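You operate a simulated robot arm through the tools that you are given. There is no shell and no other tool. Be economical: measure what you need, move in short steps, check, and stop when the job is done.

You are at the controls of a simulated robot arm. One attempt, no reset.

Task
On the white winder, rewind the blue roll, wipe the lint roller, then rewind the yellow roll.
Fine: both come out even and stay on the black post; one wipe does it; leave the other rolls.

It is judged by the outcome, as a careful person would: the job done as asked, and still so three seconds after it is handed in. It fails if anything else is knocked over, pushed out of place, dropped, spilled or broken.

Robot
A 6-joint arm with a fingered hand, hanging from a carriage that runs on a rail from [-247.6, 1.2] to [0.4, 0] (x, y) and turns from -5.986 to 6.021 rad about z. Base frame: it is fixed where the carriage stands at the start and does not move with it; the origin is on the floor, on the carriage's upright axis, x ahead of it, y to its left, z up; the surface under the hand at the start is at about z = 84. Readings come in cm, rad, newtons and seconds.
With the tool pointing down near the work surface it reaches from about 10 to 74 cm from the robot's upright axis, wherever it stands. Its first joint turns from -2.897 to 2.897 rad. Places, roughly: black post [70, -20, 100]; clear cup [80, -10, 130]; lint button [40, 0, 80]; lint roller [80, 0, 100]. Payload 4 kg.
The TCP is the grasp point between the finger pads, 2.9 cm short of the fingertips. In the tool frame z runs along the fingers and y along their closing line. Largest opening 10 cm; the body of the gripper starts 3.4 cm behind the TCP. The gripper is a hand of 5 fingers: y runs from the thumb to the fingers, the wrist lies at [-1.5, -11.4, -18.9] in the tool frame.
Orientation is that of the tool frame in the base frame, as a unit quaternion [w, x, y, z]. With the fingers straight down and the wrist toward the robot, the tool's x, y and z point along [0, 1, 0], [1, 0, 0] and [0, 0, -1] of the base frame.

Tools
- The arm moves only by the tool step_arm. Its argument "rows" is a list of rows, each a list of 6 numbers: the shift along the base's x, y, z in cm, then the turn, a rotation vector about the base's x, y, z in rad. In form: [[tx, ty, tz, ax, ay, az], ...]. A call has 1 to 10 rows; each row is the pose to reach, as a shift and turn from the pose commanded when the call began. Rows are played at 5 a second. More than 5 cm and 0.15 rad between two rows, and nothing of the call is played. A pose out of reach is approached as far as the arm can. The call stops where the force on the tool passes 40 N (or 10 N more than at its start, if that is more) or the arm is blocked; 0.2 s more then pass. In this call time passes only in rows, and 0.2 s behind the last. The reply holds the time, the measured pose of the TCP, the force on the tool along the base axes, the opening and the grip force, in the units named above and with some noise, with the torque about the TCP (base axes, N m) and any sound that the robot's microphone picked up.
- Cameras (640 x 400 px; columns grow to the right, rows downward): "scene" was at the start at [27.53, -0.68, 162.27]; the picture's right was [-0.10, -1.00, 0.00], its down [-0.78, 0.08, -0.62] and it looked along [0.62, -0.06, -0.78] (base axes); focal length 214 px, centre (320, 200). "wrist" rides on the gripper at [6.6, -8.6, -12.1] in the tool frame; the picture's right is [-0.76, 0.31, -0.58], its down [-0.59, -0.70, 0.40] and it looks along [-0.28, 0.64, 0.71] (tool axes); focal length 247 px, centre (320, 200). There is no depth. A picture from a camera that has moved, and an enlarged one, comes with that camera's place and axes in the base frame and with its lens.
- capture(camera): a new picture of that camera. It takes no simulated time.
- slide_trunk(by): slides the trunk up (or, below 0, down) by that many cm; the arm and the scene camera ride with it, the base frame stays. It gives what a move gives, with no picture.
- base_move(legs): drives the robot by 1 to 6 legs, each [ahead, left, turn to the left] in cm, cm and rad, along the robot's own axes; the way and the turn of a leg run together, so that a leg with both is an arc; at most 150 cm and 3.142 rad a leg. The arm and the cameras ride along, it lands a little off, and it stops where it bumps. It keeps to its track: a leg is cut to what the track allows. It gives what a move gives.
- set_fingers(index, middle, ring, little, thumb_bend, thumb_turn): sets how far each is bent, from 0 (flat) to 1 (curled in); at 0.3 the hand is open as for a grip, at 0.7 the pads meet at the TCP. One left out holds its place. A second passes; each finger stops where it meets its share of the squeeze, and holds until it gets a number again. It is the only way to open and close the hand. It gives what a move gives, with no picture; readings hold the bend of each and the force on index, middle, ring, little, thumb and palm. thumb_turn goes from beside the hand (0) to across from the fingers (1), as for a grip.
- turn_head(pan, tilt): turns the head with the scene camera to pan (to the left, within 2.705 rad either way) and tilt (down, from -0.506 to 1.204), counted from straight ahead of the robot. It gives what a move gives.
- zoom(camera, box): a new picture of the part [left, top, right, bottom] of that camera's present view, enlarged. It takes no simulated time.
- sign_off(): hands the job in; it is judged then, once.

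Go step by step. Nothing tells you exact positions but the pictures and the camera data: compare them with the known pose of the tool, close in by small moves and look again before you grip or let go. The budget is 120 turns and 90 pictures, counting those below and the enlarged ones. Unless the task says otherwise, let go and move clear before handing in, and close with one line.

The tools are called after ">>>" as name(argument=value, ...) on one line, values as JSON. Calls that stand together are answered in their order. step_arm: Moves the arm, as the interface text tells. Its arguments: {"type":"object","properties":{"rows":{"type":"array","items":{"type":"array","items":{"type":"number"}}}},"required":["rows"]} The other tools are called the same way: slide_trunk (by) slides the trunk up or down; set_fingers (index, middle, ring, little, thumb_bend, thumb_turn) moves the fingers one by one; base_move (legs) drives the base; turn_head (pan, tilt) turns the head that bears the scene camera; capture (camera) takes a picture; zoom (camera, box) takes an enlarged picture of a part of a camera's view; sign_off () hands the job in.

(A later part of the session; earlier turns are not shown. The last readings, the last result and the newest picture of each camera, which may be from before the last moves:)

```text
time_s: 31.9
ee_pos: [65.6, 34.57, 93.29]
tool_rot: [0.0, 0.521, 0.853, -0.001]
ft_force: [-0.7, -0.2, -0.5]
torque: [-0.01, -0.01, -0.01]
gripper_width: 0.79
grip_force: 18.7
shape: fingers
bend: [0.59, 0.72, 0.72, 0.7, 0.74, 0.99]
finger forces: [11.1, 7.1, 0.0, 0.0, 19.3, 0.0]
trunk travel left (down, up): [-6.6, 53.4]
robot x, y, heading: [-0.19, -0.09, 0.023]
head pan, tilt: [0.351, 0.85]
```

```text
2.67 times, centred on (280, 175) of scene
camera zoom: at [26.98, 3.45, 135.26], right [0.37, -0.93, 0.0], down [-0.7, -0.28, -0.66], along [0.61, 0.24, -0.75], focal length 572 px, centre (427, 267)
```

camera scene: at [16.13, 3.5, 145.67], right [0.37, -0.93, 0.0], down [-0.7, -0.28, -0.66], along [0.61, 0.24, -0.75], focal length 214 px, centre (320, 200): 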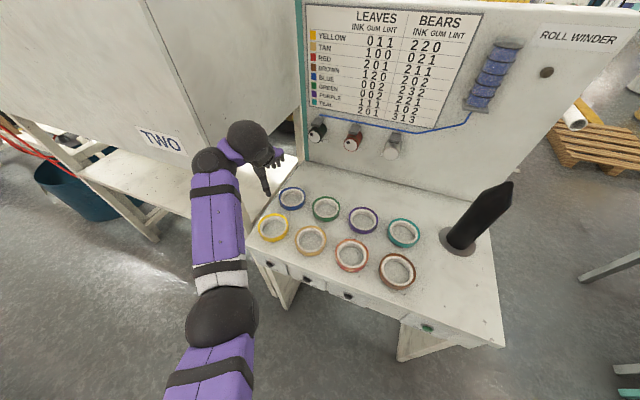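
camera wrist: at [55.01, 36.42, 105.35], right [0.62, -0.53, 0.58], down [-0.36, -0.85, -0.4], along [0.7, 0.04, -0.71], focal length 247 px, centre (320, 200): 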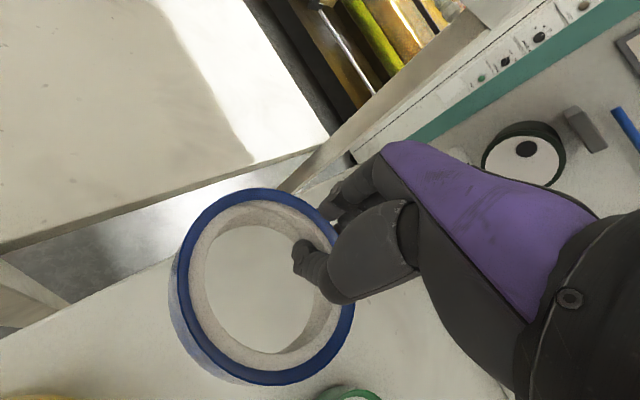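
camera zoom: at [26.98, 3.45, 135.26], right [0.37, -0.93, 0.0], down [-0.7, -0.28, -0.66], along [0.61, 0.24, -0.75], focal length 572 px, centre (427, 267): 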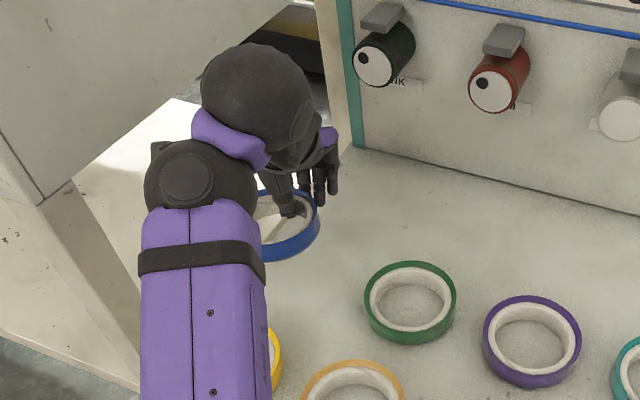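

The blue roll is held and clear. I'll raise it well above the post tip, then swing right at a reduced radius to stay away from the clear cup.

>>> slide_trunk(by=24)

>>> step_arm(rows=[[-1.5, -3.5, 0, 0, 0, -0.06], [-2.6, -7.5, 0, 0, 0, -0.12], [-3.2, -11.5, 0, 0, 0, -0.18], [-3.4, -15.7, 0, 0, 0, -0.24], [-3.2, -20, 0, 0, 0, -0.3], [-2.6, -24.3, 0, 0, 0, -0.36], [-2, -28.7, 0, 0, 0, -0.42], [-1.5, -33, 0, 0, 0, -0.48]])

>>> turn_head(pan=-0.25, tilt=0.75)

>>> capture(camera="scene")

>>> capture(camera="wrist")

```text
time_s: 34.5
ee_pos: [65.61, 34.58, 117.24]
tool_rot: [0.0, 0.521, 0.854, -0.001]
ft_force: [1.1, -0.3, -0.8]
torque: [0.01, -0.03, -0.04]
gripper_width: 0.77
grip_force: 18.2
shape: fingers
bend: [0.59, 0.72, 0.72, 0.7, 0.74, 0.99]
finger forces: [11.2, 7.3, 0.0, 0.1, 19.3, 0.1]
trunk travel left (down, up): [-30.6, 29.4]
robot x, y, heading: [-0.38, 0.08, 0.021]
head pan, tilt: [0.351, 0.85]
```

```text
time_s: 36.2
ee_pos: [69.27, 1.21, 114.84]
tool_rot: [0.0, 0.71, 0.705, -0.002]
ft_force: [0.3, -0.2, -1.3]
torque: [-0.01, -0.02, -0.03]
gripper_width: 0.77
grip_force: 18.5
shape: fingers
bend: [0.59, 0.73, 0.72, 0.7, 0.74, 0.99]
finger forces: [10.9, 7.3, 0.1, 0.1, 18.9, 0.0]
out of reach, approached as far as the arm can: row 2, 3, 4, 5, 6, 7, 8
trunk travel left (down, up): [-30.6, 29.4]
robot x, y, heading: [-0.28, 0.13, 0.024]
head pan, tilt: [0.351, 0.85]
```

```text
time_s: 37.2
ee_pos: [69.36, 1.26, 114.94]
tool_rot: [0.0, 0.709, 0.705, -0.001]
ft_force: [-0.5, 0.6, -0.3]
torque: [-0.04, 0.01, 0.03]
gripper_width: 0.76
grip_force: 18.6
shape: fingers
bend: [0.59, 0.73, 0.72, 0.7, 0.74, 0.99]
finger forces: [11.0, 7.3, 0.0, 0.1, 19.0, 0.0]
trunk travel left (down, up): [-30.6, 29.4]
robot x, y, heading: [-0.56, 0.35, 0.027]
head pan, tilt: [-0.25, 0.75]
```

```text
55 pictures are left
camera scene: at [27.81, -1.25, 160.06], right [-0.22, -0.98, 0.0], down [-0.67, 0.15, -0.73], along [0.71, -0.16, -0.68], focal length 214 px, centre (320, 200)
```

scene: 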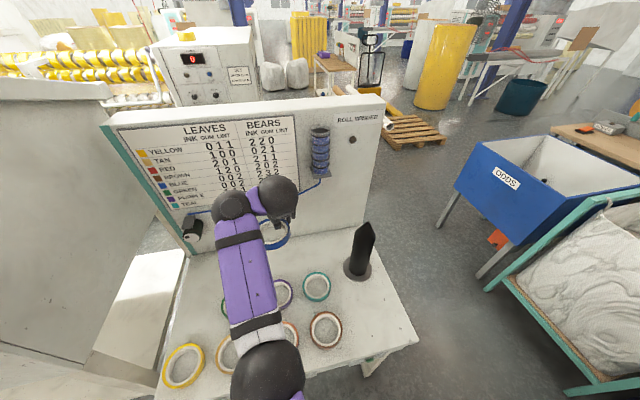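

```text
54 pictures are left
camera wrist: at [60.81, 7.72, 126.96], right [0.3, -0.76, 0.58], down [-0.71, -0.59, -0.4], along [0.64, -0.29, -0.71], focal length 247 px, centre (320, 200)
```

wrist: 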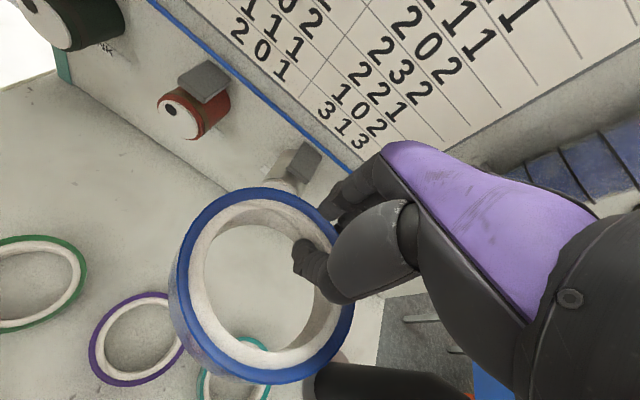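

The roll is held level; its centre sits about 3.7 cm behind and 2.2 cm to the left of the grasp point. The post is near (65.9, −25) with its tip at z≈110.7. I'll raise 2 cm and move the roll over the tip.

>>> slide_trunk(by=2.5)

>>> step_arm(rows=[[0, -3.7, 0, 0, 0, -0.044], [0, -7.4, 0, 0, 0, -0.088], [0, -11.1, 0, 0, 0, -0.132], [0, -14.8, 0, 0, 0, -0.176], [-0.1, -18.5, 0, 0, 0, -0.22], [-0.3, -22.2, 0, 0, 0, -0.264], [-0.5, -25.9, 0, 0, 0, -0.308], [-0.7, -29.6, 0, 0, 0, -0.35]])

>>> capture(camera="wrist")

>>> zoom(camera="scene", box=[260, 130, 500, 280])

```text
time_s: 38.0
ee_pos: [69.39, 1.14, 117.37]
tool_rot: [0.0, 0.709, 0.706, -0.001]
ft_force: [-0.3, 0.6, -0.9]
torque: [-0.01, -0.02, 0.01]
gripper_width: 0.74
grip_force: 18.4
shape: fingers
bend: [0.59, 0.73, 0.72, 0.7, 0.74, 0.99]
finger forces: [11.1, 7.3, 0.1, 0.0, 19.0, 0.0]
trunk travel left (down, up): [-33.1, 26.9]
robot x, y, heading: [-0.1, 0.08, 0.028]
head pan, tilt: [-0.25, 0.75]
```

```text
time_s: 39.8
ee_pos: [67.66, -27.44, 116.76]
tool_rot: [0.009, 0.823, 0.568, -0.008]
ft_force: [0.2, -0.6, -0.4]
torque: [-0.01, -0.02, 0.0]
gripper_width: 0.76
grip_force: 18.7
shape: fingers
bend: [0.59, 0.73, 0.72, 0.7, 0.74, 0.99]
finger forces: [11.0, 7.2, 0.1, 0.0, 18.9, 0.0]
out of reach, approached as far as the arm can: row 7, 8
trunk travel left (down, up): [-33.1, 26.9]
robot x, y, heading: [-0.09, -0.01, 0.025]
head pan, tilt: [-0.25, 0.75]
```

```text
53 pictures are left
camera wrist: at [62.02, -18.05, 128.7], right [0.02, -0.8, 0.59], down [-0.87, -0.31, -0.39], along [0.5, -0.51, -0.7], focal length 247 px, centre (320, 200)
```

wrist: 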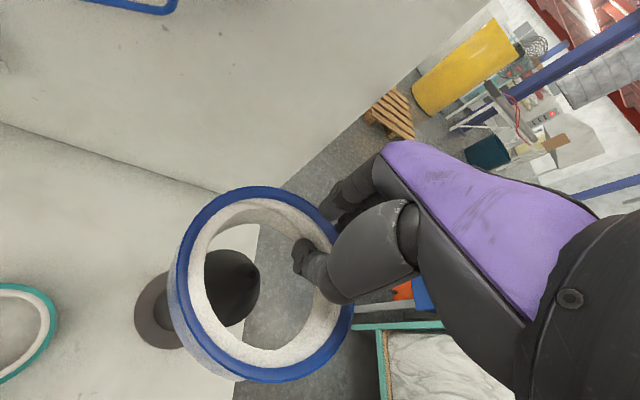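

```text
2.67 times, centred on (380, 205) of scene
camera zoom: at [27.86, -1.29, 162.59], right [-0.22, -0.98, 0.0], down [-0.66, 0.15, -0.73], along [0.71, -0.16, -0.68], focal length 572 px, centre (160, 187)
```

zoom: 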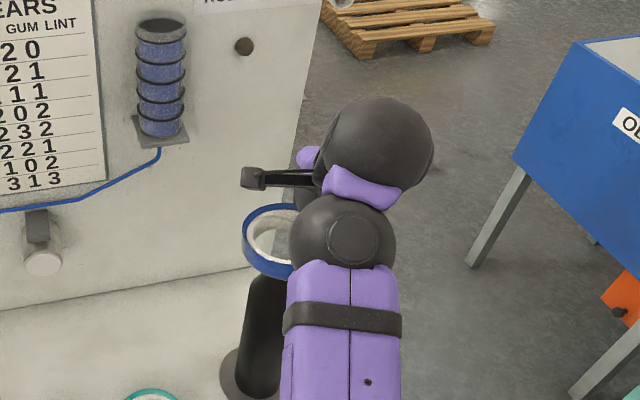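

The tip shows inside the ring but is off-centre; I need about +1.6 x, −1.3 y. Reach is better with the arm higher relative to the trunk, so I'll raise the arm now and lower with the trunk afterwards.

>>> step_arm(rows=[[0, 0, 2, 0, 0, 0], [0, 0, 4, 0, 0, 0]])

```text
time_s: 40.4
ee_pos: [67.73, -27.17, 120.66]
tool_rot: [-0.001, 0.821, 0.571, -0.001]
ft_force: [-0.4, 0.5, -0.3]
torque: [-0.02, -0.01, -0.02]
gripper_width: 0.78
grip_force: 17.8
shape: fingers
bend: [0.59, 0.73, 0.72, 0.7, 0.74, 0.99]
finger forces: [11.1, 7.2, 0.0, 0.0, 18.8, 0.0]
trunk travel left (down, up): [-33.1, 26.9]
robot x, y, heading: [-0.61, -0.14, 0.027]
head pan, tilt: [-0.25, 0.75]
```

>>> step_arm(rows=[[0.8, -0.8, 0, 0, 0, 0], [1.5, -1.55, 0, 0, 0, 0]])

>>> slide_trunk(by=-4)

>>> capture(camera="wrist")

>>> zoom(camera="scene", box=[300, 150, 460, 250])

```text
time_s: 41.0
ee_pos: [69.51, -29.14, 121.71]
tool_rot: [0.013, 0.826, 0.564, -0.008]
ft_force: [-0.3, 1.3, -0.3]
torque: [-0.04, -0.01, -0.02]
gripper_width: 0.74
grip_force: 18.4
shape: fingers
bend: [0.59, 0.73, 0.72, 0.7, 0.74, 0.99]
finger forces: [11.0, 7.1, 0.1, 0.1, 18.6, 0.0]
out of reach, approached as far as the arm can: row 1, 2
trunk travel left (down, up): [-33.1, 26.9]
robot x, y, heading: [-0.68, -0.08, 0.026]
head pan, tilt: [-0.25, 0.75]
```

```text
time_s: 41.8
ee_pos: [69.52, -29.17, 117.91]
tool_rot: [0.012, 0.826, 0.564, -0.008]
ft_force: [-0.4, 0.8, -0.6]
torque: [-0.02, -0.05, -0.01]
gripper_width: 0.74
grip_force: 18.4
shape: fingers
bend: [0.59, 0.73, 0.72, 0.7, 0.74, 0.99]
finger forces: [11.0, 7.1, 0.0, 0.0, 18.7, 0.0]
trunk travel left (down, up): [-29.1, 30.9]
robot x, y, heading: [-0.46, -0.07, 0.03]
head pan, tilt: [-0.25, 0.75]
```

```text
51 pictures are left
camera wrist: at [63.97, -19.69, 129.65], right [0.01, -0.8, 0.6], down [-0.87, -0.3, -0.39], along [0.5, -0.52, -0.7], focal length 247 px, centre (320, 200)
```

wrist: 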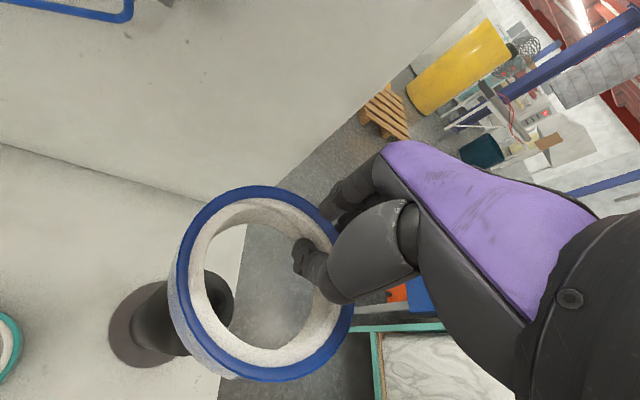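

```text
4.00 times, centred on (380, 200) of scene
camera zoom: at [27.81, -1.25, 158.56], right [-0.22, -0.98, 0.0], down [-0.67, 0.15, -0.73], along [0.71, -0.16, -0.68], focal length 858 px, centre (80, 200)
```

zoom: 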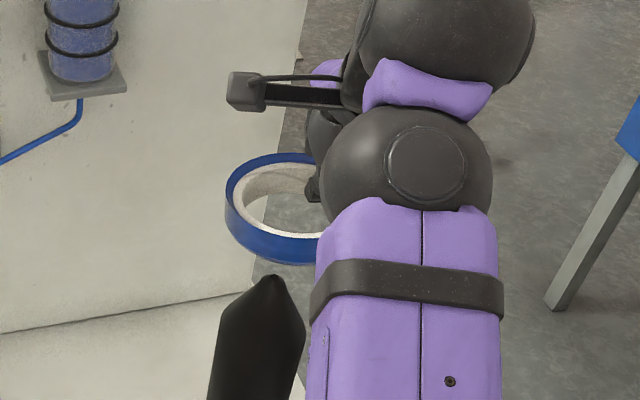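

>>> zoom(camera="wrist", box=[90, 170, 378, 350])

>>> turn_head(pan=-0.6, tilt=0.75)

>>> capture(camera="scene")

```text
2.22 times, centred on (234, 260) of wrist
camera zoom: at [63.97, -19.69, 129.65], right [0.01, -0.8, 0.6], down [-0.87, -0.3, -0.39], along [0.5, -0.52, -0.7], focal length 549 px, centre (511, 67)
```

zoom: 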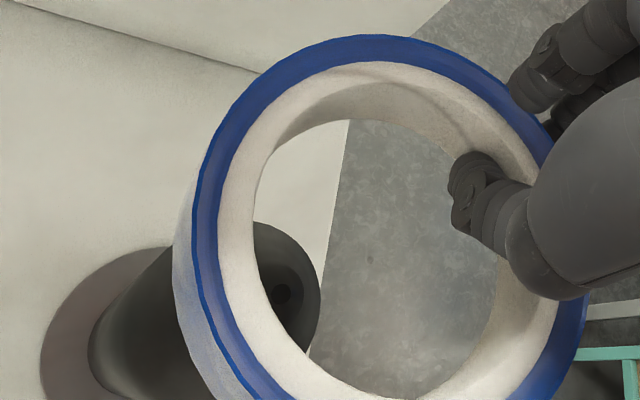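

```text
time_s: 42.6
ee_pos: [69.56, -29.08, 117.81]
tool_rot: [0.013, 0.826, 0.563, -0.007]
ft_force: [0.4, -0.1, -1.0]
torque: [0.0, 0.0, -0.04]
gripper_width: 0.73
grip_force: 19.1
shape: fingers
bend: [0.59, 0.73, 0.72, 0.7, 0.74, 0.99]
finger forces: [11.0, 7.2, 0.1, 0.0, 18.7, 0.1]
trunk travel left (down, up): [-29.1, 30.9]
robot x, y, heading: [-0.15, -0.27, 0.025]
head pan, tilt: [-0.6, 0.75]
```

```text
48 pictures are left
camera scene: at [26.69, -3.91, 158.56], right [-0.54, -0.84, 0.0], down [-0.57, 0.37, -0.73], along [0.61, -0.4, -0.68], focal length 214 px, centre (320, 200)
```

scene: 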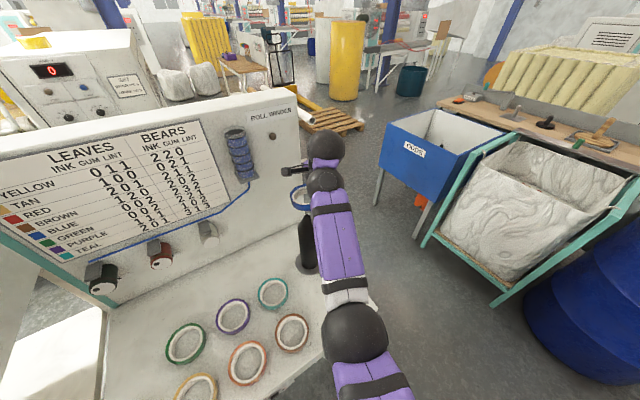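

The post tip is at about (66.3, −24.9) and the ring centre at about (67.0, −25.7). I'll correct by (−0.7, +0.8), then lower partway.

>>> step_arm(rows=[[-0.7, 0.8, 0, 0, 0, 0]])

>>> slide_trunk(by=-4.5)

>>> capture(camera="wrist")

>>> zoom(camera="scene", box=[240, 140, 400, 240])

```text
time_s: 43.0
ee_pos: [68.88, -28.34, 117.84]
tool_rot: [0.012, 0.826, 0.563, -0.008]
ft_force: [0.5, 1.0, -0.6]
torque: [-0.01, -0.02, -0.02]
gripper_width: 0.75
grip_force: 18.4
shape: fingers
bend: [0.59, 0.73, 0.72, 0.7, 0.74, 0.99]
finger forces: [11.1, 7.2, 0.1, 0.0, 18.6, 0.0]
trunk travel left (down, up): [-29.1, 30.9]
robot x, y, heading: [-0.11, -0.34, 0.026]
head pan, tilt: [-0.6, 0.75]
```

```text
time_s: 43.9
ee_pos: [68.9, -28.31, 113.38]
tool_rot: [0.013, 0.826, 0.563, -0.008]
ft_force: [0.0, 0.6, -0.2]
torque: [-0.02, 0.04, -0.04]
gripper_width: 0.74
grip_force: 18.9
shape: fingers
bend: [0.59, 0.73, 0.72, 0.7, 0.74, 0.99]
finger forces: [11.0, 7.1, 0.0, 0.0, 18.8, 0.0]
trunk travel left (down, up): [-24.6, 35.4]
robot x, y, heading: [-0.14, 0.02, 0.023]
head pan, tilt: [-0.6, 0.75]
```

```text
47 pictures are left
camera wrist: at [63.21, -18.91, 125.12], right [0.01, -0.8, 0.6], down [-0.87, -0.3, -0.39], along [0.49, -0.52, -0.7], focal length 247 px, centre (320, 200)
```

wrist: 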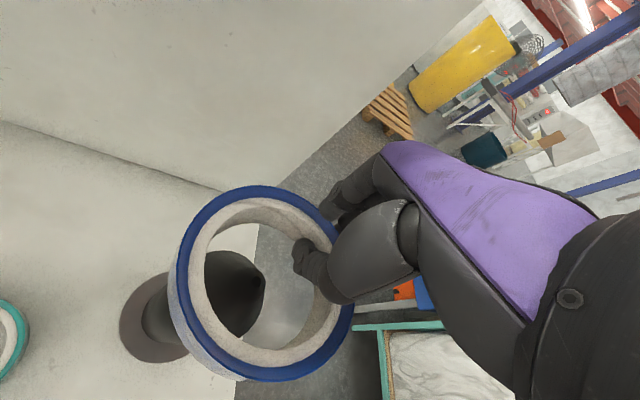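

```text
4.00 times, centred on (320, 190) of scene
camera zoom: at [26.69, -3.92, 154.06], right [-0.54, -0.84, 0.0], down [-0.57, 0.37, -0.73], along [0.61, -0.4, -0.68], focal length 858 px, centre (320, 240)
```

zoom: 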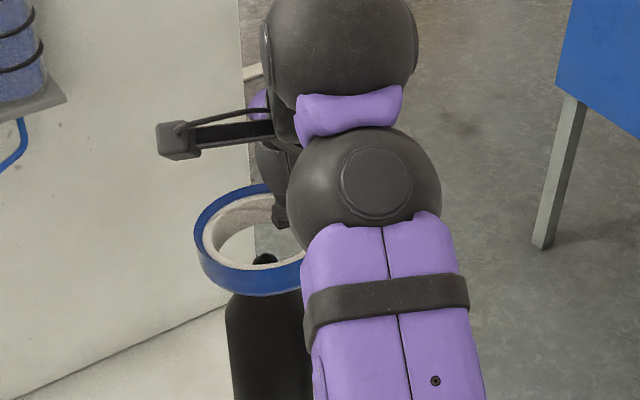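

The tip is rising through the ring's middle. I'll lower the rest in small slides, watching the forces.

>>> slide_trunk(by=-2.5)

>>> capture(camera="wrist")

>>> zoom(camera="scene", box=[240, 140, 400, 240])

```text
time_s: 44.6
ee_pos: [68.84, -28.37, 110.76]
tool_rot: [0.013, 0.826, 0.563, -0.008]
ft_force: [1.1, 1.0, -1.0]
torque: [-0.03, -0.01, 0.04]
gripper_width: 0.72
grip_force: 18.7
shape: fingers
bend: [0.59, 0.73, 0.72, 0.7, 0.74, 0.99]
finger forces: [11.1, 7.3, 0.0, 0.0, 18.7, 0.1]
trunk travel left (down, up): [-22.1, 37.9]
robot x, y, heading: [-0.08, 0.06, 0.028]
head pan, tilt: [-0.6, 0.75]
```

```text
45 pictures are left
camera wrist: at [63.21, -18.91, 122.62], right [0.01, -0.8, 0.6], down [-0.87, -0.3, -0.39], along [0.49, -0.52, -0.7], focal length 247 px, centre (320, 200)
```

wrist: 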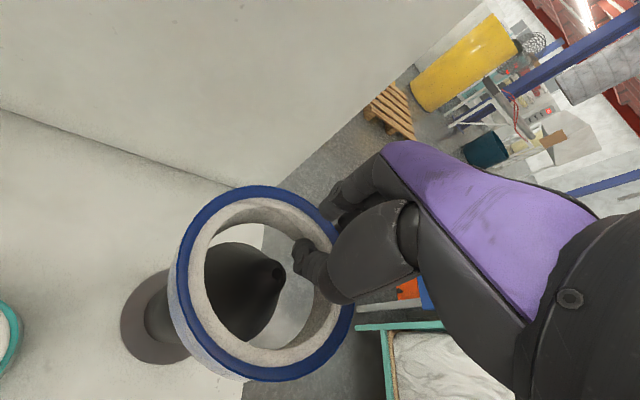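

```text
4.00 times, centred on (320, 190) of scene
camera zoom: at [26.69, -3.92, 151.56], right [-0.54, -0.84, 0.0], down [-0.57, 0.37, -0.73], along [0.61, -0.4, -0.68], focal length 858 px, centre (320, 240)
```

zoom: 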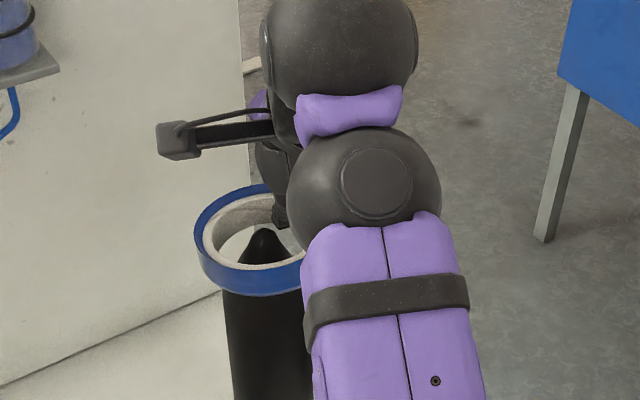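

>>> slide_trunk(by=-1.8)

>>> zoom(camera="wrist", box=[90, 170, 410, 370])

```text
time_s: 45.2
ee_pos: [68.82, -28.47, 109.02]
tool_rot: [0.013, 0.826, 0.564, -0.008]
ft_force: [0.8, -1.1, -0.7]
torque: [-0.01, 0.0, 0.04]
gripper_width: 0.75
grip_force: 18.6
shape: fingers
bend: [0.59, 0.73, 0.72, 0.7, 0.74, 0.99]
finger forces: [11.1, 7.3, 0.1, 0.1, 19.1, 0.1]
trunk travel left (down, up): [-20.3, 39.7]
robot x, y, heading: [-0.56, -0.08, 0.023]
head pan, tilt: [-0.6, 0.75]
```

```text
2.00 times, centred on (250, 270) of wrist
camera zoom: at [63.2, -18.9, 120.81], right [0.01, -0.8, 0.6], down [-0.87, -0.3, -0.39], along [0.49, -0.52, -0.7], focal length 494 px, centre (460, 60)
```

zoom: 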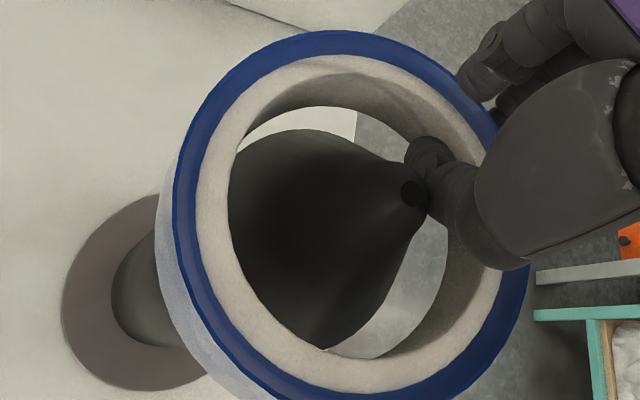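

The cone is well inside the roll with no contact. I'll lower one more centimetre and then open just enough to release.

>>> slide_trunk(by=-1)

>>> set_fingers(index=0.55, middle=0.55, ring=0.5, little=0.5, thumb_bend=0.6)

>>> capture(camera="wrist")

>>> capture(camera="scene")

```text
time_s: 45.8
ee_pos: [68.95, -28.65, 108.17]
tool_rot: [0.014, 0.827, 0.562, -0.007]
ft_force: [3.0, -7.4, 3.3]
torque: [0.03, 0.04, 0.06]
gripper_width: 0.71
grip_force: 26.5
shape: fingers
bend: [0.58, 0.73, 0.72, 0.7, 0.75, 0.99]
finger forces: [12.5, 9.5, 0.0, 0.0, 31.3, 0.0]
trunk travel left (down, up): [-19.3, 40.7]
robot x, y, heading: [-0.13, 0.18, 0.026]
head pan, tilt: [-0.6, 0.75]
```

```text
time_s: 46.8
ee_pos: [68.94, -28.38, 107.98]
tool_rot: [0.013, 0.826, 0.563, -0.008]
ft_force: [2.7, -3.3, 0.4]
torque: [-0.09, -0.05, 0.05]
gripper_width: 2.49
grip_force: 2.7
shape: fingers
bend: [0.55, 0.55, 0.5, 0.5, 0.63, 1.0]
finger forces: [0.0, 0.0, 0.0, 0.0, 4.7, 0.0]
trunk travel left (down, up): [-19.3, 40.7]
robot x, y, heading: [-0.45, -0.12, 0.027]
head pan, tilt: [-0.6, 0.75]
```

```text
42 pictures are left
camera wrist: at [63.25, -18.97, 119.85], right [0.01, -0.8, 0.6], down [-0.87, -0.3, -0.39], along [0.5, -0.52, -0.7], focal length 247 px, centre (320, 200)
```

wrist: 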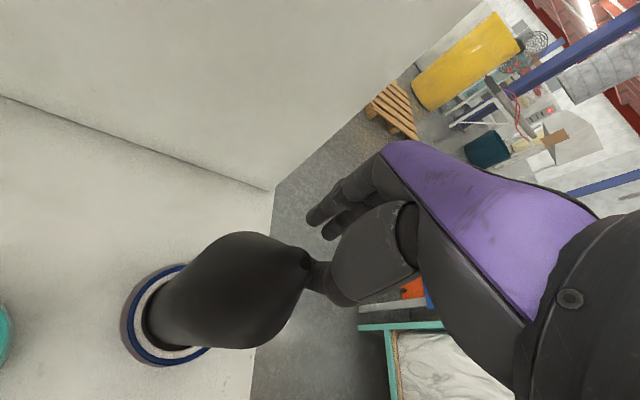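

```text
41 pictures are left
camera scene: at [26.72, -3.96, 148.78], right [-0.54, -0.84, 0.0], down [-0.57, 0.37, -0.73], along [0.61, -0.4, -0.68], focal length 214 px, centre (320, 200)
```

scene: 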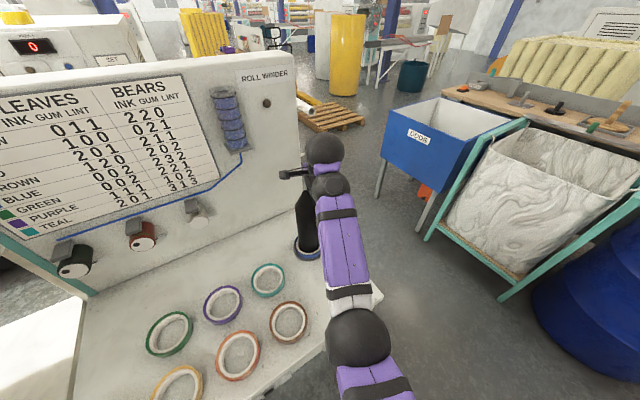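

The blue roll has slid down to the base of the post. I'll rise clear of the tip and back out to press REWIND.

>>> slide_trunk(by=9)

>>> base_move(legs=[[-60, 0, 0]])

>>> turn_head(pan=0, tilt=0.7)

>>> capture(camera="scene")

```text
time_s: 48.1
ee_pos: [68.82, -28.27, 116.84]
tool_rot: [0.012, 0.826, 0.563, -0.008]
ft_force: [-0.4, 0.2, -0.4]
torque: [0.04, 0.02, -0.02]
gripper_width: 3.08
grip_force: 0.0
shape: fingers
bend: [0.55, 0.55, 0.5, 0.5, 0.6, 1.0]
finger forces: [0.0, 0.0, 0.0, 0.0, 0.0, 0.1]
trunk travel left (down, up): [-28.3, 31.7]
robot x, y, heading: [-0.3, 0.04, 0.031]
head pan, tilt: [-0.6, 0.75]
```

```text
time_s: 51.5
ee_pos: [9.21, -27.13, 117.05]
tool_rot: [0.013, 0.822, 0.569, -0.007]
ft_force: [0.2, -0.2, 0.3]
torque: [0.01, 0.0, 0.02]
gripper_width: 3.13
grip_force: 0.0
shape: fingers
bend: [0.55, 0.55, 0.5, 0.5, 0.6, 1.0]
finger forces: [0.1, 0.0, 0.0, 0.0, 0.0, 0.1]
trunk travel left (down, up): [-28.3, 31.7]
robot x, y, heading: [-60.34, 0.7, 0.041]
head pan, tilt: [-0.6, 0.75]
```

```text
time_s: 52.5
ee_pos: [9.08, -27.13, 117.02]
tool_rot: [0.013, 0.822, 0.569, -0.009]
ft_force: [0.2, 0.7, 0.5]
torque: [0.02, -0.02, 0.01]
gripper_width: 3.12
grip_force: 0.0
shape: fingers
bend: [0.55, 0.55, 0.5, 0.5, 0.6, 1.0]
finger forces: [0.1, 0.0, 0.1, 0.0, 0.0, 0.0]
trunk travel left (down, up): [-28.3, 31.7]
robot x, y, heading: [-60.09, 0.03, 0.038]
head pan, tilt: [0.0, 0.7]
```

```text
40 pictures are left
camera scene: at [-31.9, 1.49, 158.19], right [0.04, -1.0, 0.0], down [-0.64, -0.03, -0.76], along [0.76, 0.03, -0.64], focal length 214 px, centre (320, 200)
```

scene: 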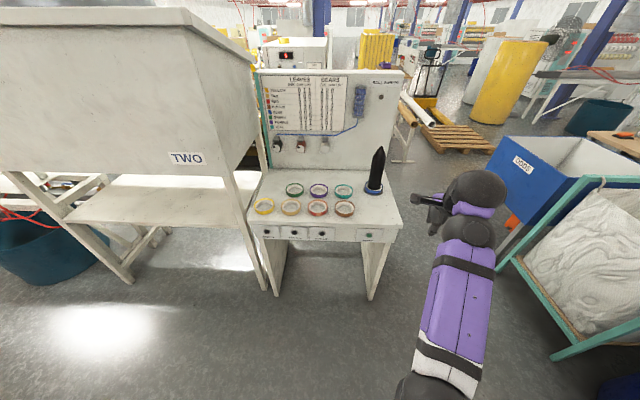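

Blue now sits at the base of the post. To press buttons I need a fingertip pointing forward and low; I'll square the hand up and form an index-and-thumb point, then test tilting in free space.

>>> set_fingers(index=0.7, middle=1, ring=1, little=1, thumb_bend=0.7)

>>> step_arm(rows=[[-1, 2, 0, 0, 0, 0.12], [-2, 4, 0, 0, 0, 0.24], [-2.5, 6, 0, 0, 0, 0.36], [-2.5, 6, 0, 0, -0.12, 0.36], [-2.5, 6, 0, 0, -0.24, 0.36], [-2.5, 6, 0, 0, -0.36, 0.36], [-2.5, 6, 0, 0, -0.48, 0.36], [-2.5, 6, 0, 0, -0.6, 0.36]])

>>> capture(camera="scene")

```text
time_s: 53.5
ee_pos: [9.11, -26.99, 117.16]
tool_rot: [0.013, 0.822, 0.569, -0.007]
ft_force: [0.5, -0.6, 0.1]
torque: [0.01, -0.04, -0.04]
gripper_width: 0.19
grip_force: 0.2
shape: fingers
bend: [0.7, 0.99, 1.0, 1.0, 0.7, 1.0]
finger forces: [0.0, 0.0, 0.1, 0.0, 0.0, 0.1]
trunk travel left (down, up): [-28.3, 31.7]
robot x, y, heading: [-60.27, 0.34, 0.041]
head pan, tilt: [0.0, 0.7]
```

```text
time_s: 54.2
ee_pos: [6.52, -21.88, 116.92]
tool_rot: [0.008, 0.742, 0.671, 0.003]
ft_force: [35.9, -3.0, -18.8]
torque: [-1.11, 3.12, -2.64]
gripper_width: 0.17
grip_force: 0.1
shape: fingers
bend: [0.7, 0.99, 1.0, 1.0, 0.7, 1.0]
finger forces: [0.1, 0.0, 0.0, 0.0, 0.0, 0.0]
out of reach, approached as far as the arm can: row 1
trunk travel left (down, up): [-28.3, 31.7]
robot x, y, heading: [-60.11, 0.14, 0.037]
head pan, tilt: [0.0, 0.7]
stopped in row 3: the force on the tool passed its limit at 230 N (the readings are from after the stop); the commanded pose is now the measured one
```

```text
39 pictures are left
camera scene: at [-31.9, 1.5, 158.19], right [0.04, -1.0, 0.0], down [-0.64, -0.03, -0.76], along [0.76, 0.03, -0.64], focal length 214 px, centre (320, 200)
```

scene: 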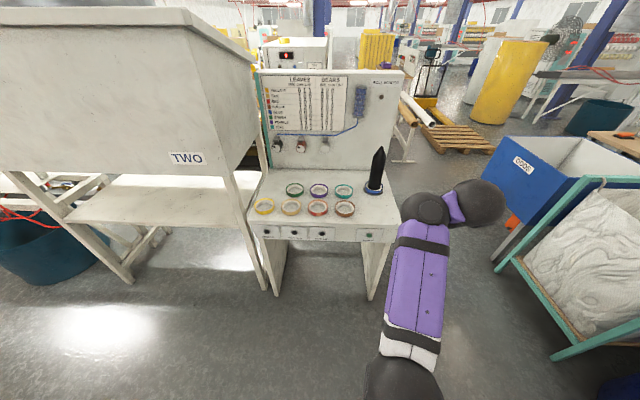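

The hand again brushed its own forearm; turning it that way folds it too far. I'll back out along the way it came.

>>> step_arm(rows=[[0.8, -0.5, 0, 0, 0, -0.06], [1.6, -1, 0, 0, 0, -0.12], [2.6, -2, 0, 0, 0, -0.18], [2.6, -2, 0, 0, 0, -0.22]])

```text
time_s: 55.2
ee_pos: [9.23, -23.76, 116.99]
tool_rot: [0.007, 0.81, 0.586, 0.002]
ft_force: [-0.3, 0.1, 0.0]
torque: [0.01, -0.03, -0.01]
gripper_width: 0.21
grip_force: 0.2
shape: fingers
bend: [0.7, 0.99, 1.0, 1.0, 0.7, 1.0]
finger forces: [0.1, 0.0, 0.1, 0.0, 0.0, 0.0]
trunk travel left (down, up): [-28.3, 31.7]
robot x, y, heading: [-60.35, 0.2, 0.041]
head pan, tilt: [0.0, 0.7]
```

>>> step_arm(rows=[[1.2, 4, 0, 0, 0, 0.05], [2.2, 8, 0, 0, 0, 0.1], [3, 12, 0, 0, 0, 0.16], [3.6, 16, 0, 0, 0, 0.21], [3.9, 20, 0, 0, 0, 0.27], [4, 24, 0, 0, 0, 0.32]])

>>> step_arm(rows=[[0, 0, 0, 0, -0.1, 0], [0, 0, 0, 0, -0.2, 0], [0, 0, 0, 0, -0.3, 0], [0, 0, 0, 0, -0.4, 0], [0, 0, 0, 0, -0.5, 0], [0, 0, 0, 0, -0.6, 0]])

>>> capture(camera="scene")

```text
time_s: 56.6
ee_pos: [13.55, 0.26, 116.8]
tool_rot: [0.006, 0.706, 0.708, 0.003]
ft_force: [-0.4, -0.3, 0.6]
torque: [0.03, 0.03, 0.01]
gripper_width: 0.21
grip_force: 0.1
shape: fingers
bend: [0.7, 0.99, 1.0, 1.0, 0.7, 1.0]
finger forces: [0.0, 0.0, 0.0, 0.0, 0.0, 0.0]
trunk travel left (down, up): [-28.3, 31.7]
robot x, y, heading: [-60.32, 0.22, 0.041]
head pan, tilt: [0.0, 0.7]
```

```text
time_s: 58.0
ee_pos: [13.15, 0.13, 117.15]
tool_rot: [0.216, 0.674, 0.674, 0.212]
ft_force: [0.5, -0.7, 1.2]
torque: [-0.01, 0.03, -0.01]
gripper_width: 0.2
grip_force: 0.1
shape: fingers
bend: [0.7, 0.99, 1.0, 1.0, 0.7, 1.0]
finger forces: [0.0, 0.0, 0.0, 0.1, 0.1, 0.0]
trunk travel left (down, up): [-28.3, 31.7]
robot x, y, heading: [-60.27, -0.07, 0.038]
head pan, tilt: [0.0, 0.7]
```

```text
38 pictures are left
camera scene: at [-31.91, 1.5, 158.19], right [0.04, -1.0, 0.0], down [-0.64, -0.03, -0.76], along [0.76, 0.03, -0.64], focal length 214 px, centre (320, 200)
```

scene: 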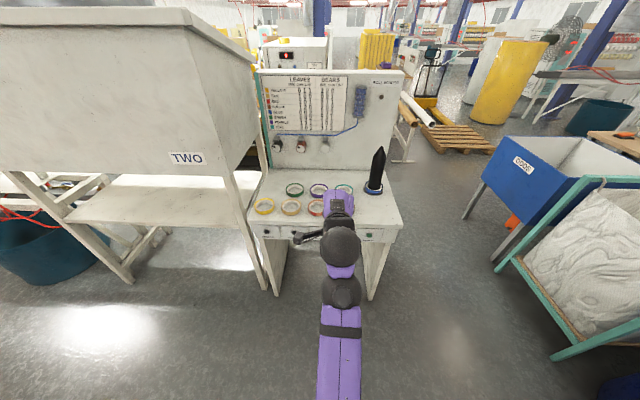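

Tilting works here. I'll tilt further and see how low the arm goes.

>>> step_arm(rows=[[0, 0, -1, 0, -0.1, 0], [0, 0, -2, 0, -0.2, 0], [0, 0, -4, 0, -0.3, 0], [0, 0, -6, 0, -0.4, 0], [0, 0, -9, 0, -0.4, 0], [0, 0, -12, 0, -0.4, 0]])

>>> capture(camera="wrist")

```text
time_s: 59.5
ee_pos: [12.98, 0.04, 105.11]
tool_rot: [0.345, 0.618, 0.618, 0.341]
ft_force: [0.1, -0.1, 0.5]
torque: [0.0, 0.02, 0.01]
gripper_width: 0.2
grip_force: 0.0
shape: fingers
bend: [0.7, 0.99, 1.0, 1.0, 0.7, 1.0]
finger forces: [0.0, 0.1, 0.0, 0.0, 0.0, 0.0]
trunk travel left (down, up): [-28.3, 31.7]
robot x, y, heading: [-60.62, 0.1, 0.04]
head pan, tilt: [0.0, 0.7]
```

```text
37 pictures are left
camera wrist: at [-1.83, 6.53, 104.13], right [-0.33, -0.75, 0.57], down [-0.03, -0.59, -0.8], along [0.94, -0.28, 0.17], focal length 247 px, centre (320, 200)
```

wrist: 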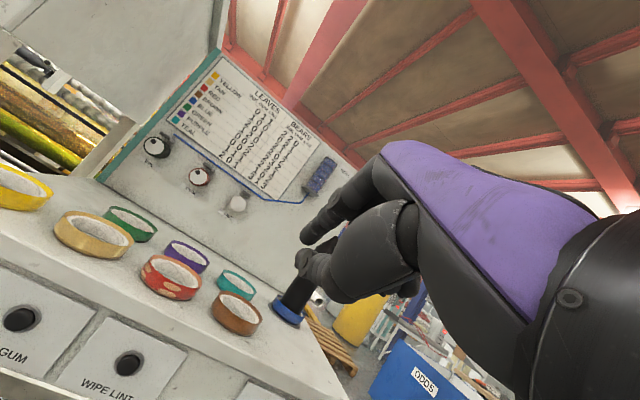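

>>> zoom(camera="wrist", box=[260, 170, 440, 310])

>>> zoom(camera="scene", box=[250, 170, 410, 270])

```text
2.86 times, centred on (350, 240) of wrist
camera zoom: at [-1.83, 6.53, 104.13], right [-0.33, -0.75, 0.57], down [-0.03, -0.59, -0.8], along [0.94, -0.28, 0.17], focal length 706 px, centre (234, 86)
```

zoom: 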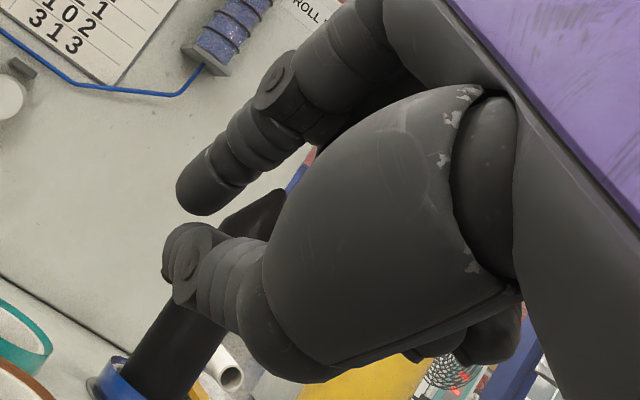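

```text
4.00 times, centred on (330, 220) of scene
camera zoom: at [-31.91, 1.5, 158.19], right [0.04, -1.0, 0.0], down [-0.64, -0.03, -0.76], along [0.76, 0.03, -0.64], focal length 858 px, centre (280, 120)
```

zoom: 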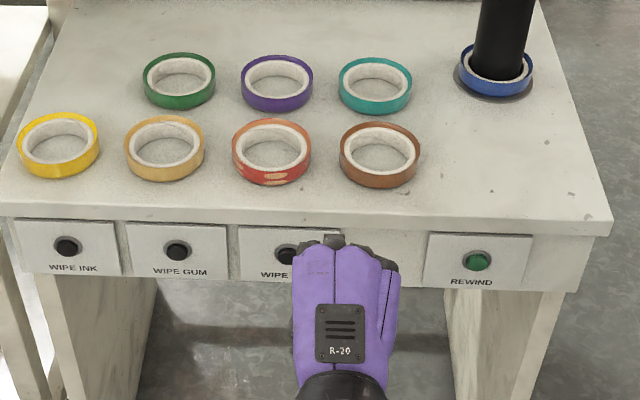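

The hand now points forward nicely. I place REWIND at about (39, −20.4, 76.4) and WIPE LINT at (39, 3.2, 76.6). I'll swing in line with REWIND and lower the trunk, still well in front of the table.

>>> step_arm(rows=[[-0.2, -4.1, 0, 0, 0, -0.057], [-0.6, -8.2, 0, 0, 0, -0.114], [-1.2, -12.3, 0, 0, 0, -0.171], [-2, -16.4, 0, 0, 0, -0.228], [-2.9, -20.4, 0, 0, 0, -0.285]])

>>> slide_trunk(by=-28)

>>> capture(camera="wrist")

>>> capture(camera="scene")

```text
time_s: 60.6
ee_pos: [10.26, -20.44, 104.94]
tool_rot: [0.39, 0.7, 0.524, 0.289]
ft_force: [0.3, -0.6, 0.1]
torque: [-0.02, 0.02, 0.01]
gripper_width: 0.18
grip_force: 0.0
shape: fingers
bend: [0.7, 1.0, 1.0, 1.0, 0.7, 1.0]
finger forces: [0.0, 0.1, 0.0, 0.0, 0.0, 0.0]
trunk travel left (down, up): [-28.3, 31.7]
robot x, y, heading: [-60.37, 0.11, 0.04]
head pan, tilt: [0.0, 0.7]
```

```text
time_s: 63.5
ee_pos: [10.34, -20.39, 76.9]
tool_rot: [0.39, 0.699, 0.525, 0.29]
ft_force: [-0.2, -0.6, -0.3]
torque: [0.04, 0.0, -0.02]
gripper_width: 0.19
grip_force: 0.0
shape: fingers
bend: [0.7, 1.0, 1.0, 1.0, 0.7, 1.0]
finger forces: [0.0, 0.1, 0.1, 0.0, 0.0, 0.0]
trunk travel left (down, up): [-0.3, 59.7]
robot x, y, heading: [-60.68, 0.42, 0.04]
head pan, tilt: [0.0, 0.7]
```

```text
34 pictures are left
camera wrist: at [-2.16, -10.05, 76.11], right [-0.53, -0.63, 0.57], down [-0.2, -0.56, -0.8], along [0.83, -0.54, 0.17], focal length 247 px, centre (320, 200)
```

wrist: 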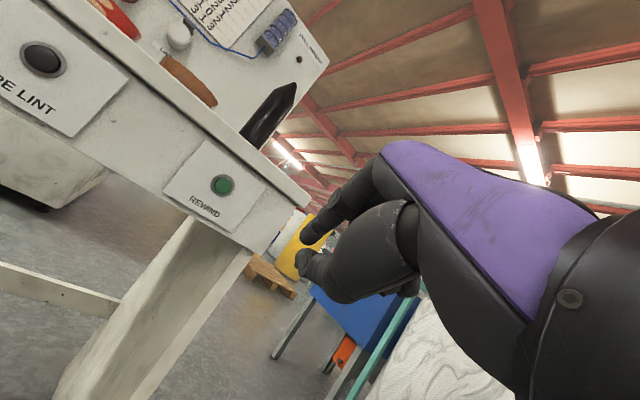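

```text
33 pictures are left
camera scene: at [-31.9, 1.5, 130.19], right [0.04, -1.0, 0.0], down [-0.64, -0.03, -0.76], along [0.76, 0.03, -0.64], focal length 214 px, centre (320, 200)
```

scene: 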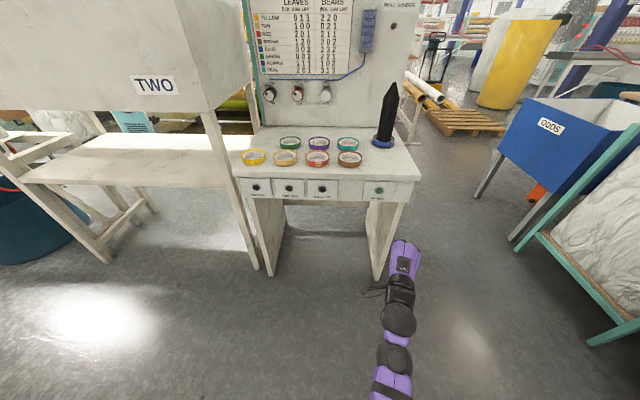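

Both cameras agree on the REWIND button at about (39, −20.2, 76). I'll drive 20 cm closer and check alignment.

>>> base_move(legs=[[20, 0, 0]])

>>> capture(camera="wrist")

```text
time_s: 65.1
ee_pos: [29.92, -20.68, 77.01]
tool_rot: [0.391, 0.699, 0.524, 0.288]
ft_force: [0.8, 0.3, 0.1]
torque: [0.0, 0.06, 0.01]
gripper_width: 0.2
grip_force: 0.1
shape: fingers
bend: [0.7, 1.0, 1.0, 1.0, 0.7, 1.0]
finger forces: [0.0, 0.0, 0.0, 0.0, 0.0, 0.1]
trunk travel left (down, up): [-0.3, 59.7]
robot x, y, heading: [-40.53, 0.3, 0.043]
head pan, tilt: [0.0, 0.7]
```

```text
32 pictures are left
camera wrist: at [17.56, -10.21, 76.13], right [-0.53, -0.63, 0.57], down [-0.2, -0.56, -0.8], along [0.83, -0.54, 0.17], focal length 247 px, centre (320, 200)
```

wrist: 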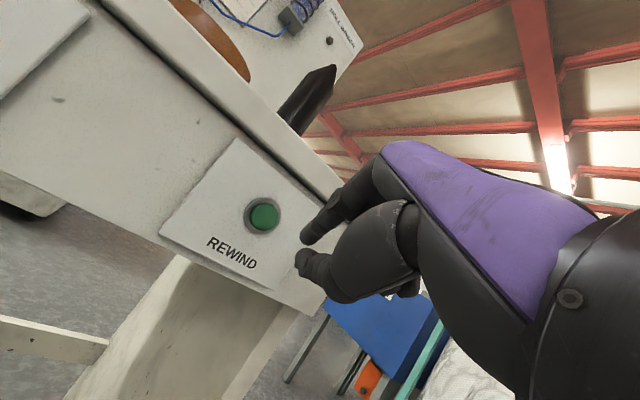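

The fingertip is at about (33, −20.6, 76.3) and the button at (39, −20.0, 75.8). I'll align and push forward slowly.

>>> step_arm(rows=[[1, 0.6, -0.5, 0, 0, 0], [2.5, 0.6, -0.5, 0, 0, 0], [4, 0.6, -0.5, 0, 0, 0], [4.7, 0.6, -0.5, 0, 0, 0], [5.2, 0.6, -0.5, 0, 0, 0], [5.7, 0.6, -0.5, 0, 0, 0]])

>>> capture(camera="wrist")

```text
time_s: 66.5
ee_pos: [35.78, -20.03, 76.55]
tool_rot: [0.39, 0.699, 0.525, 0.289]
ft_force: [-0.4, -0.1, -0.1]
torque: [0.01, 0.01, 0.02]
gripper_width: 0.15
grip_force: 0.4
shape: fingers
bend: [0.7, 1.0, 1.0, 1.0, 0.7, 1.0]
finger forces: [0.6, 0.0, 0.0, 0.0, 0.0, 0.1]
trunk travel left (down, up): [-0.3, 59.7]
robot x, y, heading: [-40.49, 0.65, 0.04]
head pan, tilt: [0.0, 0.7]
```

```text
31 pictures are left
camera wrist: at [23.31, -9.73, 75.67], right [-0.53, -0.63, 0.57], down [-0.2, -0.56, -0.8], along [0.83, -0.54, 0.17], focal length 247 px, centre (320, 200)
```

wrist: 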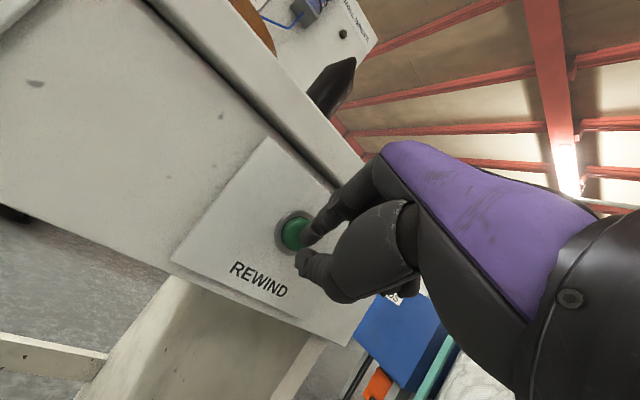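

The fingertip is just touching the green button. I'll give it one clean push and pull back in the same move.

>>> step_arm(rows=[[0.3, 0, 0, 0, 0, 0], [0.6, 0, 0, 0, 0, 0], [0.9, 0, 0, 0, 0, 0], [1.1, 0, 0, 0, 0, 0]])

>>> zoom(camera="wrist", box=[240, 160, 400, 300])

```text
time_s: 67.5
ee_pos: [36.47, -20.07, 76.61]
tool_rot: [0.39, 0.701, 0.524, 0.287]
ft_force: [-10.3, -1.1, 3.1]
torque: [0.04, -0.01, -0.03]
gripper_width: 0.01
grip_force: 5.6
shape: fingers
bend: [0.71, 1.0, 1.0, 1.0, 0.69, 1.0]
finger forces: [11.5, 0.0, 0.1, 0.0, 0.0, 0.1]
trunk travel left (down, up): [-0.3, 59.7]
robot x, y, heading: [-40.41, 0.39, 0.039]
head pan, tilt: [0.0, 0.7]
heard: click
```

```text
2.86 times, centred on (320, 230) of wrist
camera zoom: at [24.15, -9.67, 75.63], right [-0.53, -0.63, 0.57], down [-0.2, -0.56, -0.8], along [0.82, -0.54, 0.17], focal length 706 px, centre (320, 114)
```

zoom: 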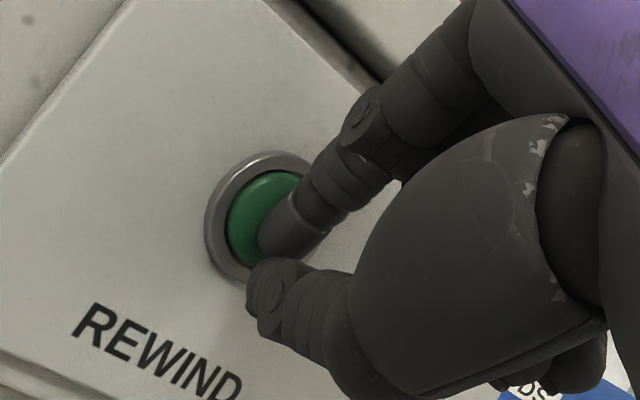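

A click was heard: REWIND is pressed once. I'll back off and look at how the winder behaves.

>>> step_arm(rows=[[-1, 0, 0, 0, 0, 0], [-2.5, 0, 0, 0, 0, 0], [-5, 0, 0, 0, 0, 0], [-8, 0, 0, 0, 0, 0]])

>>> capture(camera="scene")

>>> zoom(camera="scene", box=[230, 0, 470, 150])

```text
time_s: 68.5
ee_pos: [28.63, -19.89, 76.42]
tool_rot: [0.39, 0.7, 0.524, 0.288]
ft_force: [0.1, 0.3, 0.0]
torque: [0.01, -0.02, 0.03]
gripper_width: 0.21
grip_force: 0.1
shape: fingers
bend: [0.7, 1.0, 1.0, 1.0, 0.7, 1.0]
finger forces: [0.0, 0.0, 0.0, 0.0, 0.1, 0.0]
trunk travel left (down, up): [-0.3, 59.7]
robot x, y, heading: [-40.91, 0.24, 0.041]
head pan, tilt: [0.0, 0.7]
```

```text
29 pictures are left
camera scene: at [-12.33, 1.38, 130.16], right [0.04, -1.0, 0.0], down [-0.64, -0.03, -0.76], along [0.76, 0.03, -0.64], focal length 214 px, centre (320, 200)
```

scene: 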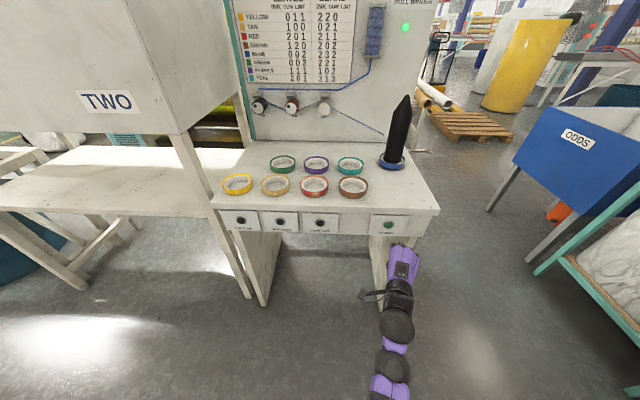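

```text
2.67 times, centred on (350, 75) of scene
camera zoom: at [-12.33, 1.38, 130.16], right [0.04, -1.0, 0.0], down [-0.64, -0.03, -0.76], along [0.76, 0.03, -0.64], focal length 572 px, centre (240, 533)
```

zoom: 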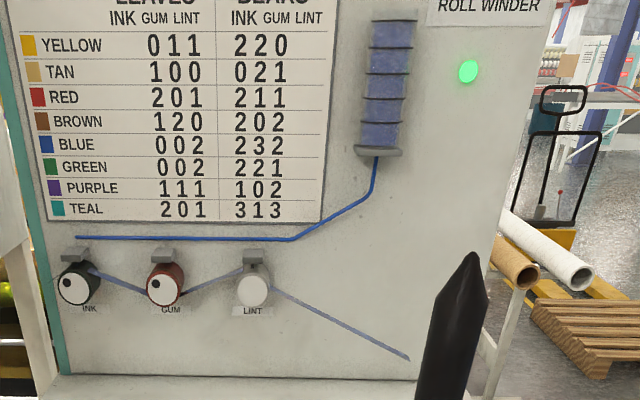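

The lamp is green and the tape runs over the rollers, so it's winding. Meanwhile I'll bring the hand over in front of WIPE LINT, keeping clear of it.

>>> step_arm(rows=[[0.4, 3.8, 0, 0, 0, 0.05], [0.7, 7.6, 0, 0, 0, 0.1], [0.9, 11.4, 0, 0, 0, 0.15], [1, 15.2, 0, 0, 0, 0.2], [1, 19, 0, 0, 0, 0.25], [1, 22.3, 0, 0, 0, 0.285]])

>>> capture(camera="scene")

>>> capture(camera="wrist")

```text
time_s: 69.9
ee_pos: [29.91, 2.38, 76.62]
tool_rot: [0.344, 0.617, 0.619, 0.342]
ft_force: [-1.6, 0.7, -0.3]
torque: [-0.01, 0.0, -0.01]
gripper_width: 0.16
grip_force: 0.1
shape: fingers
bend: [0.7, 1.0, 1.0, 1.0, 0.7, 1.0]
finger forces: [0.0, 0.0, 0.1, 0.0, 0.0, 0.1]
trunk travel left (down, up): [-0.3, 59.7]
robot x, y, heading: [-40.52, 0.33, 0.042]
head pan, tilt: [0.0, 0.7]
```

```text
27 pictures are left
camera scene: at [-12.24, 1.41, 130.19], right [0.04, -1.0, 0.0], down [-0.64, -0.03, -0.77], along [0.76, 0.03, -0.64], focal length 214 px, centre (320, 200)
```

scene: 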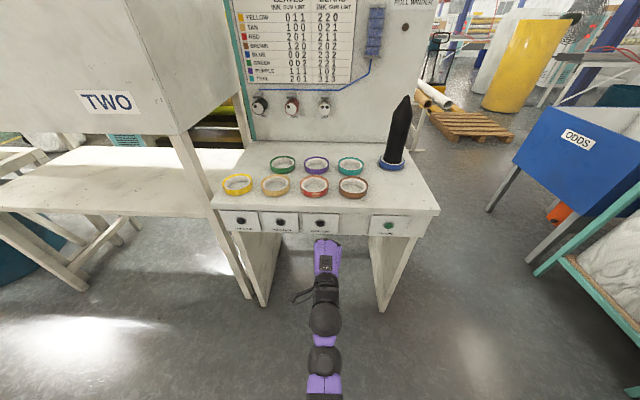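

```text
26 pictures are left
camera wrist: at [15.03, 8.85, 75.7], right [-0.33, -0.75, 0.57], down [-0.03, -0.59, -0.8], along [0.94, -0.28, 0.17], focal length 247 px, centre (320, 200)
```

wrist: 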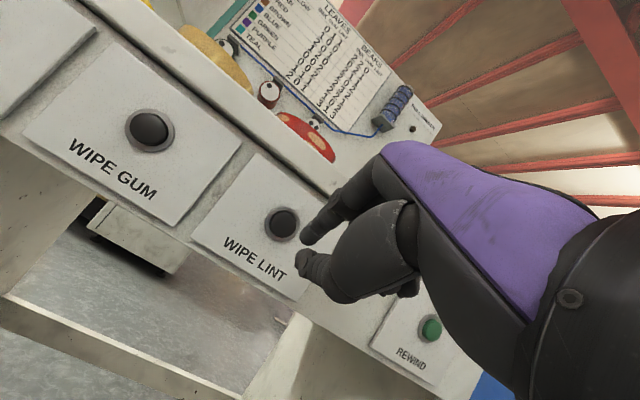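

Winding has finished: the lamp is off and the lint roller now shows dots. I'll press WIPE LINT once.

>>> step_arm(rows=[[2, 0.4, -0.2, 0, 0, 0], [4, 0.4, -0.2, 0, 0, 0], [5.3, 0.4, -0.2, 0, 0, 0], [5.8, 0.4, -0.2, 0, 0, 0], [6.2, 0.4, -0.2, 0, 0, 0], [6.6, 0.4, -0.2, 0, 0, 0], [6.9, 0.4, -0.2, 0, 0, 0]])

```text
time_s: 71.5
ee_pos: [36.46, 2.71, 76.28]
tool_rot: [0.346, 0.618, 0.618, 0.342]
ft_force: [-4.3, 0.3, 1.8]
torque: [0.04, -0.01, 0.05]
gripper_width: 0.01
grip_force: 1.7
shape: fingers
bend: [0.7, 1.0, 1.0, 1.0, 0.7, 1.0]
finger forces: [4.1, 0.0, 0.1, 0.1, 0.1, 0.1]
trunk travel left (down, up): [-0.3, 59.7]
robot x, y, heading: [-40.94, 0.08, 0.04]
head pan, tilt: [0.0, 0.7]
heard: click
```

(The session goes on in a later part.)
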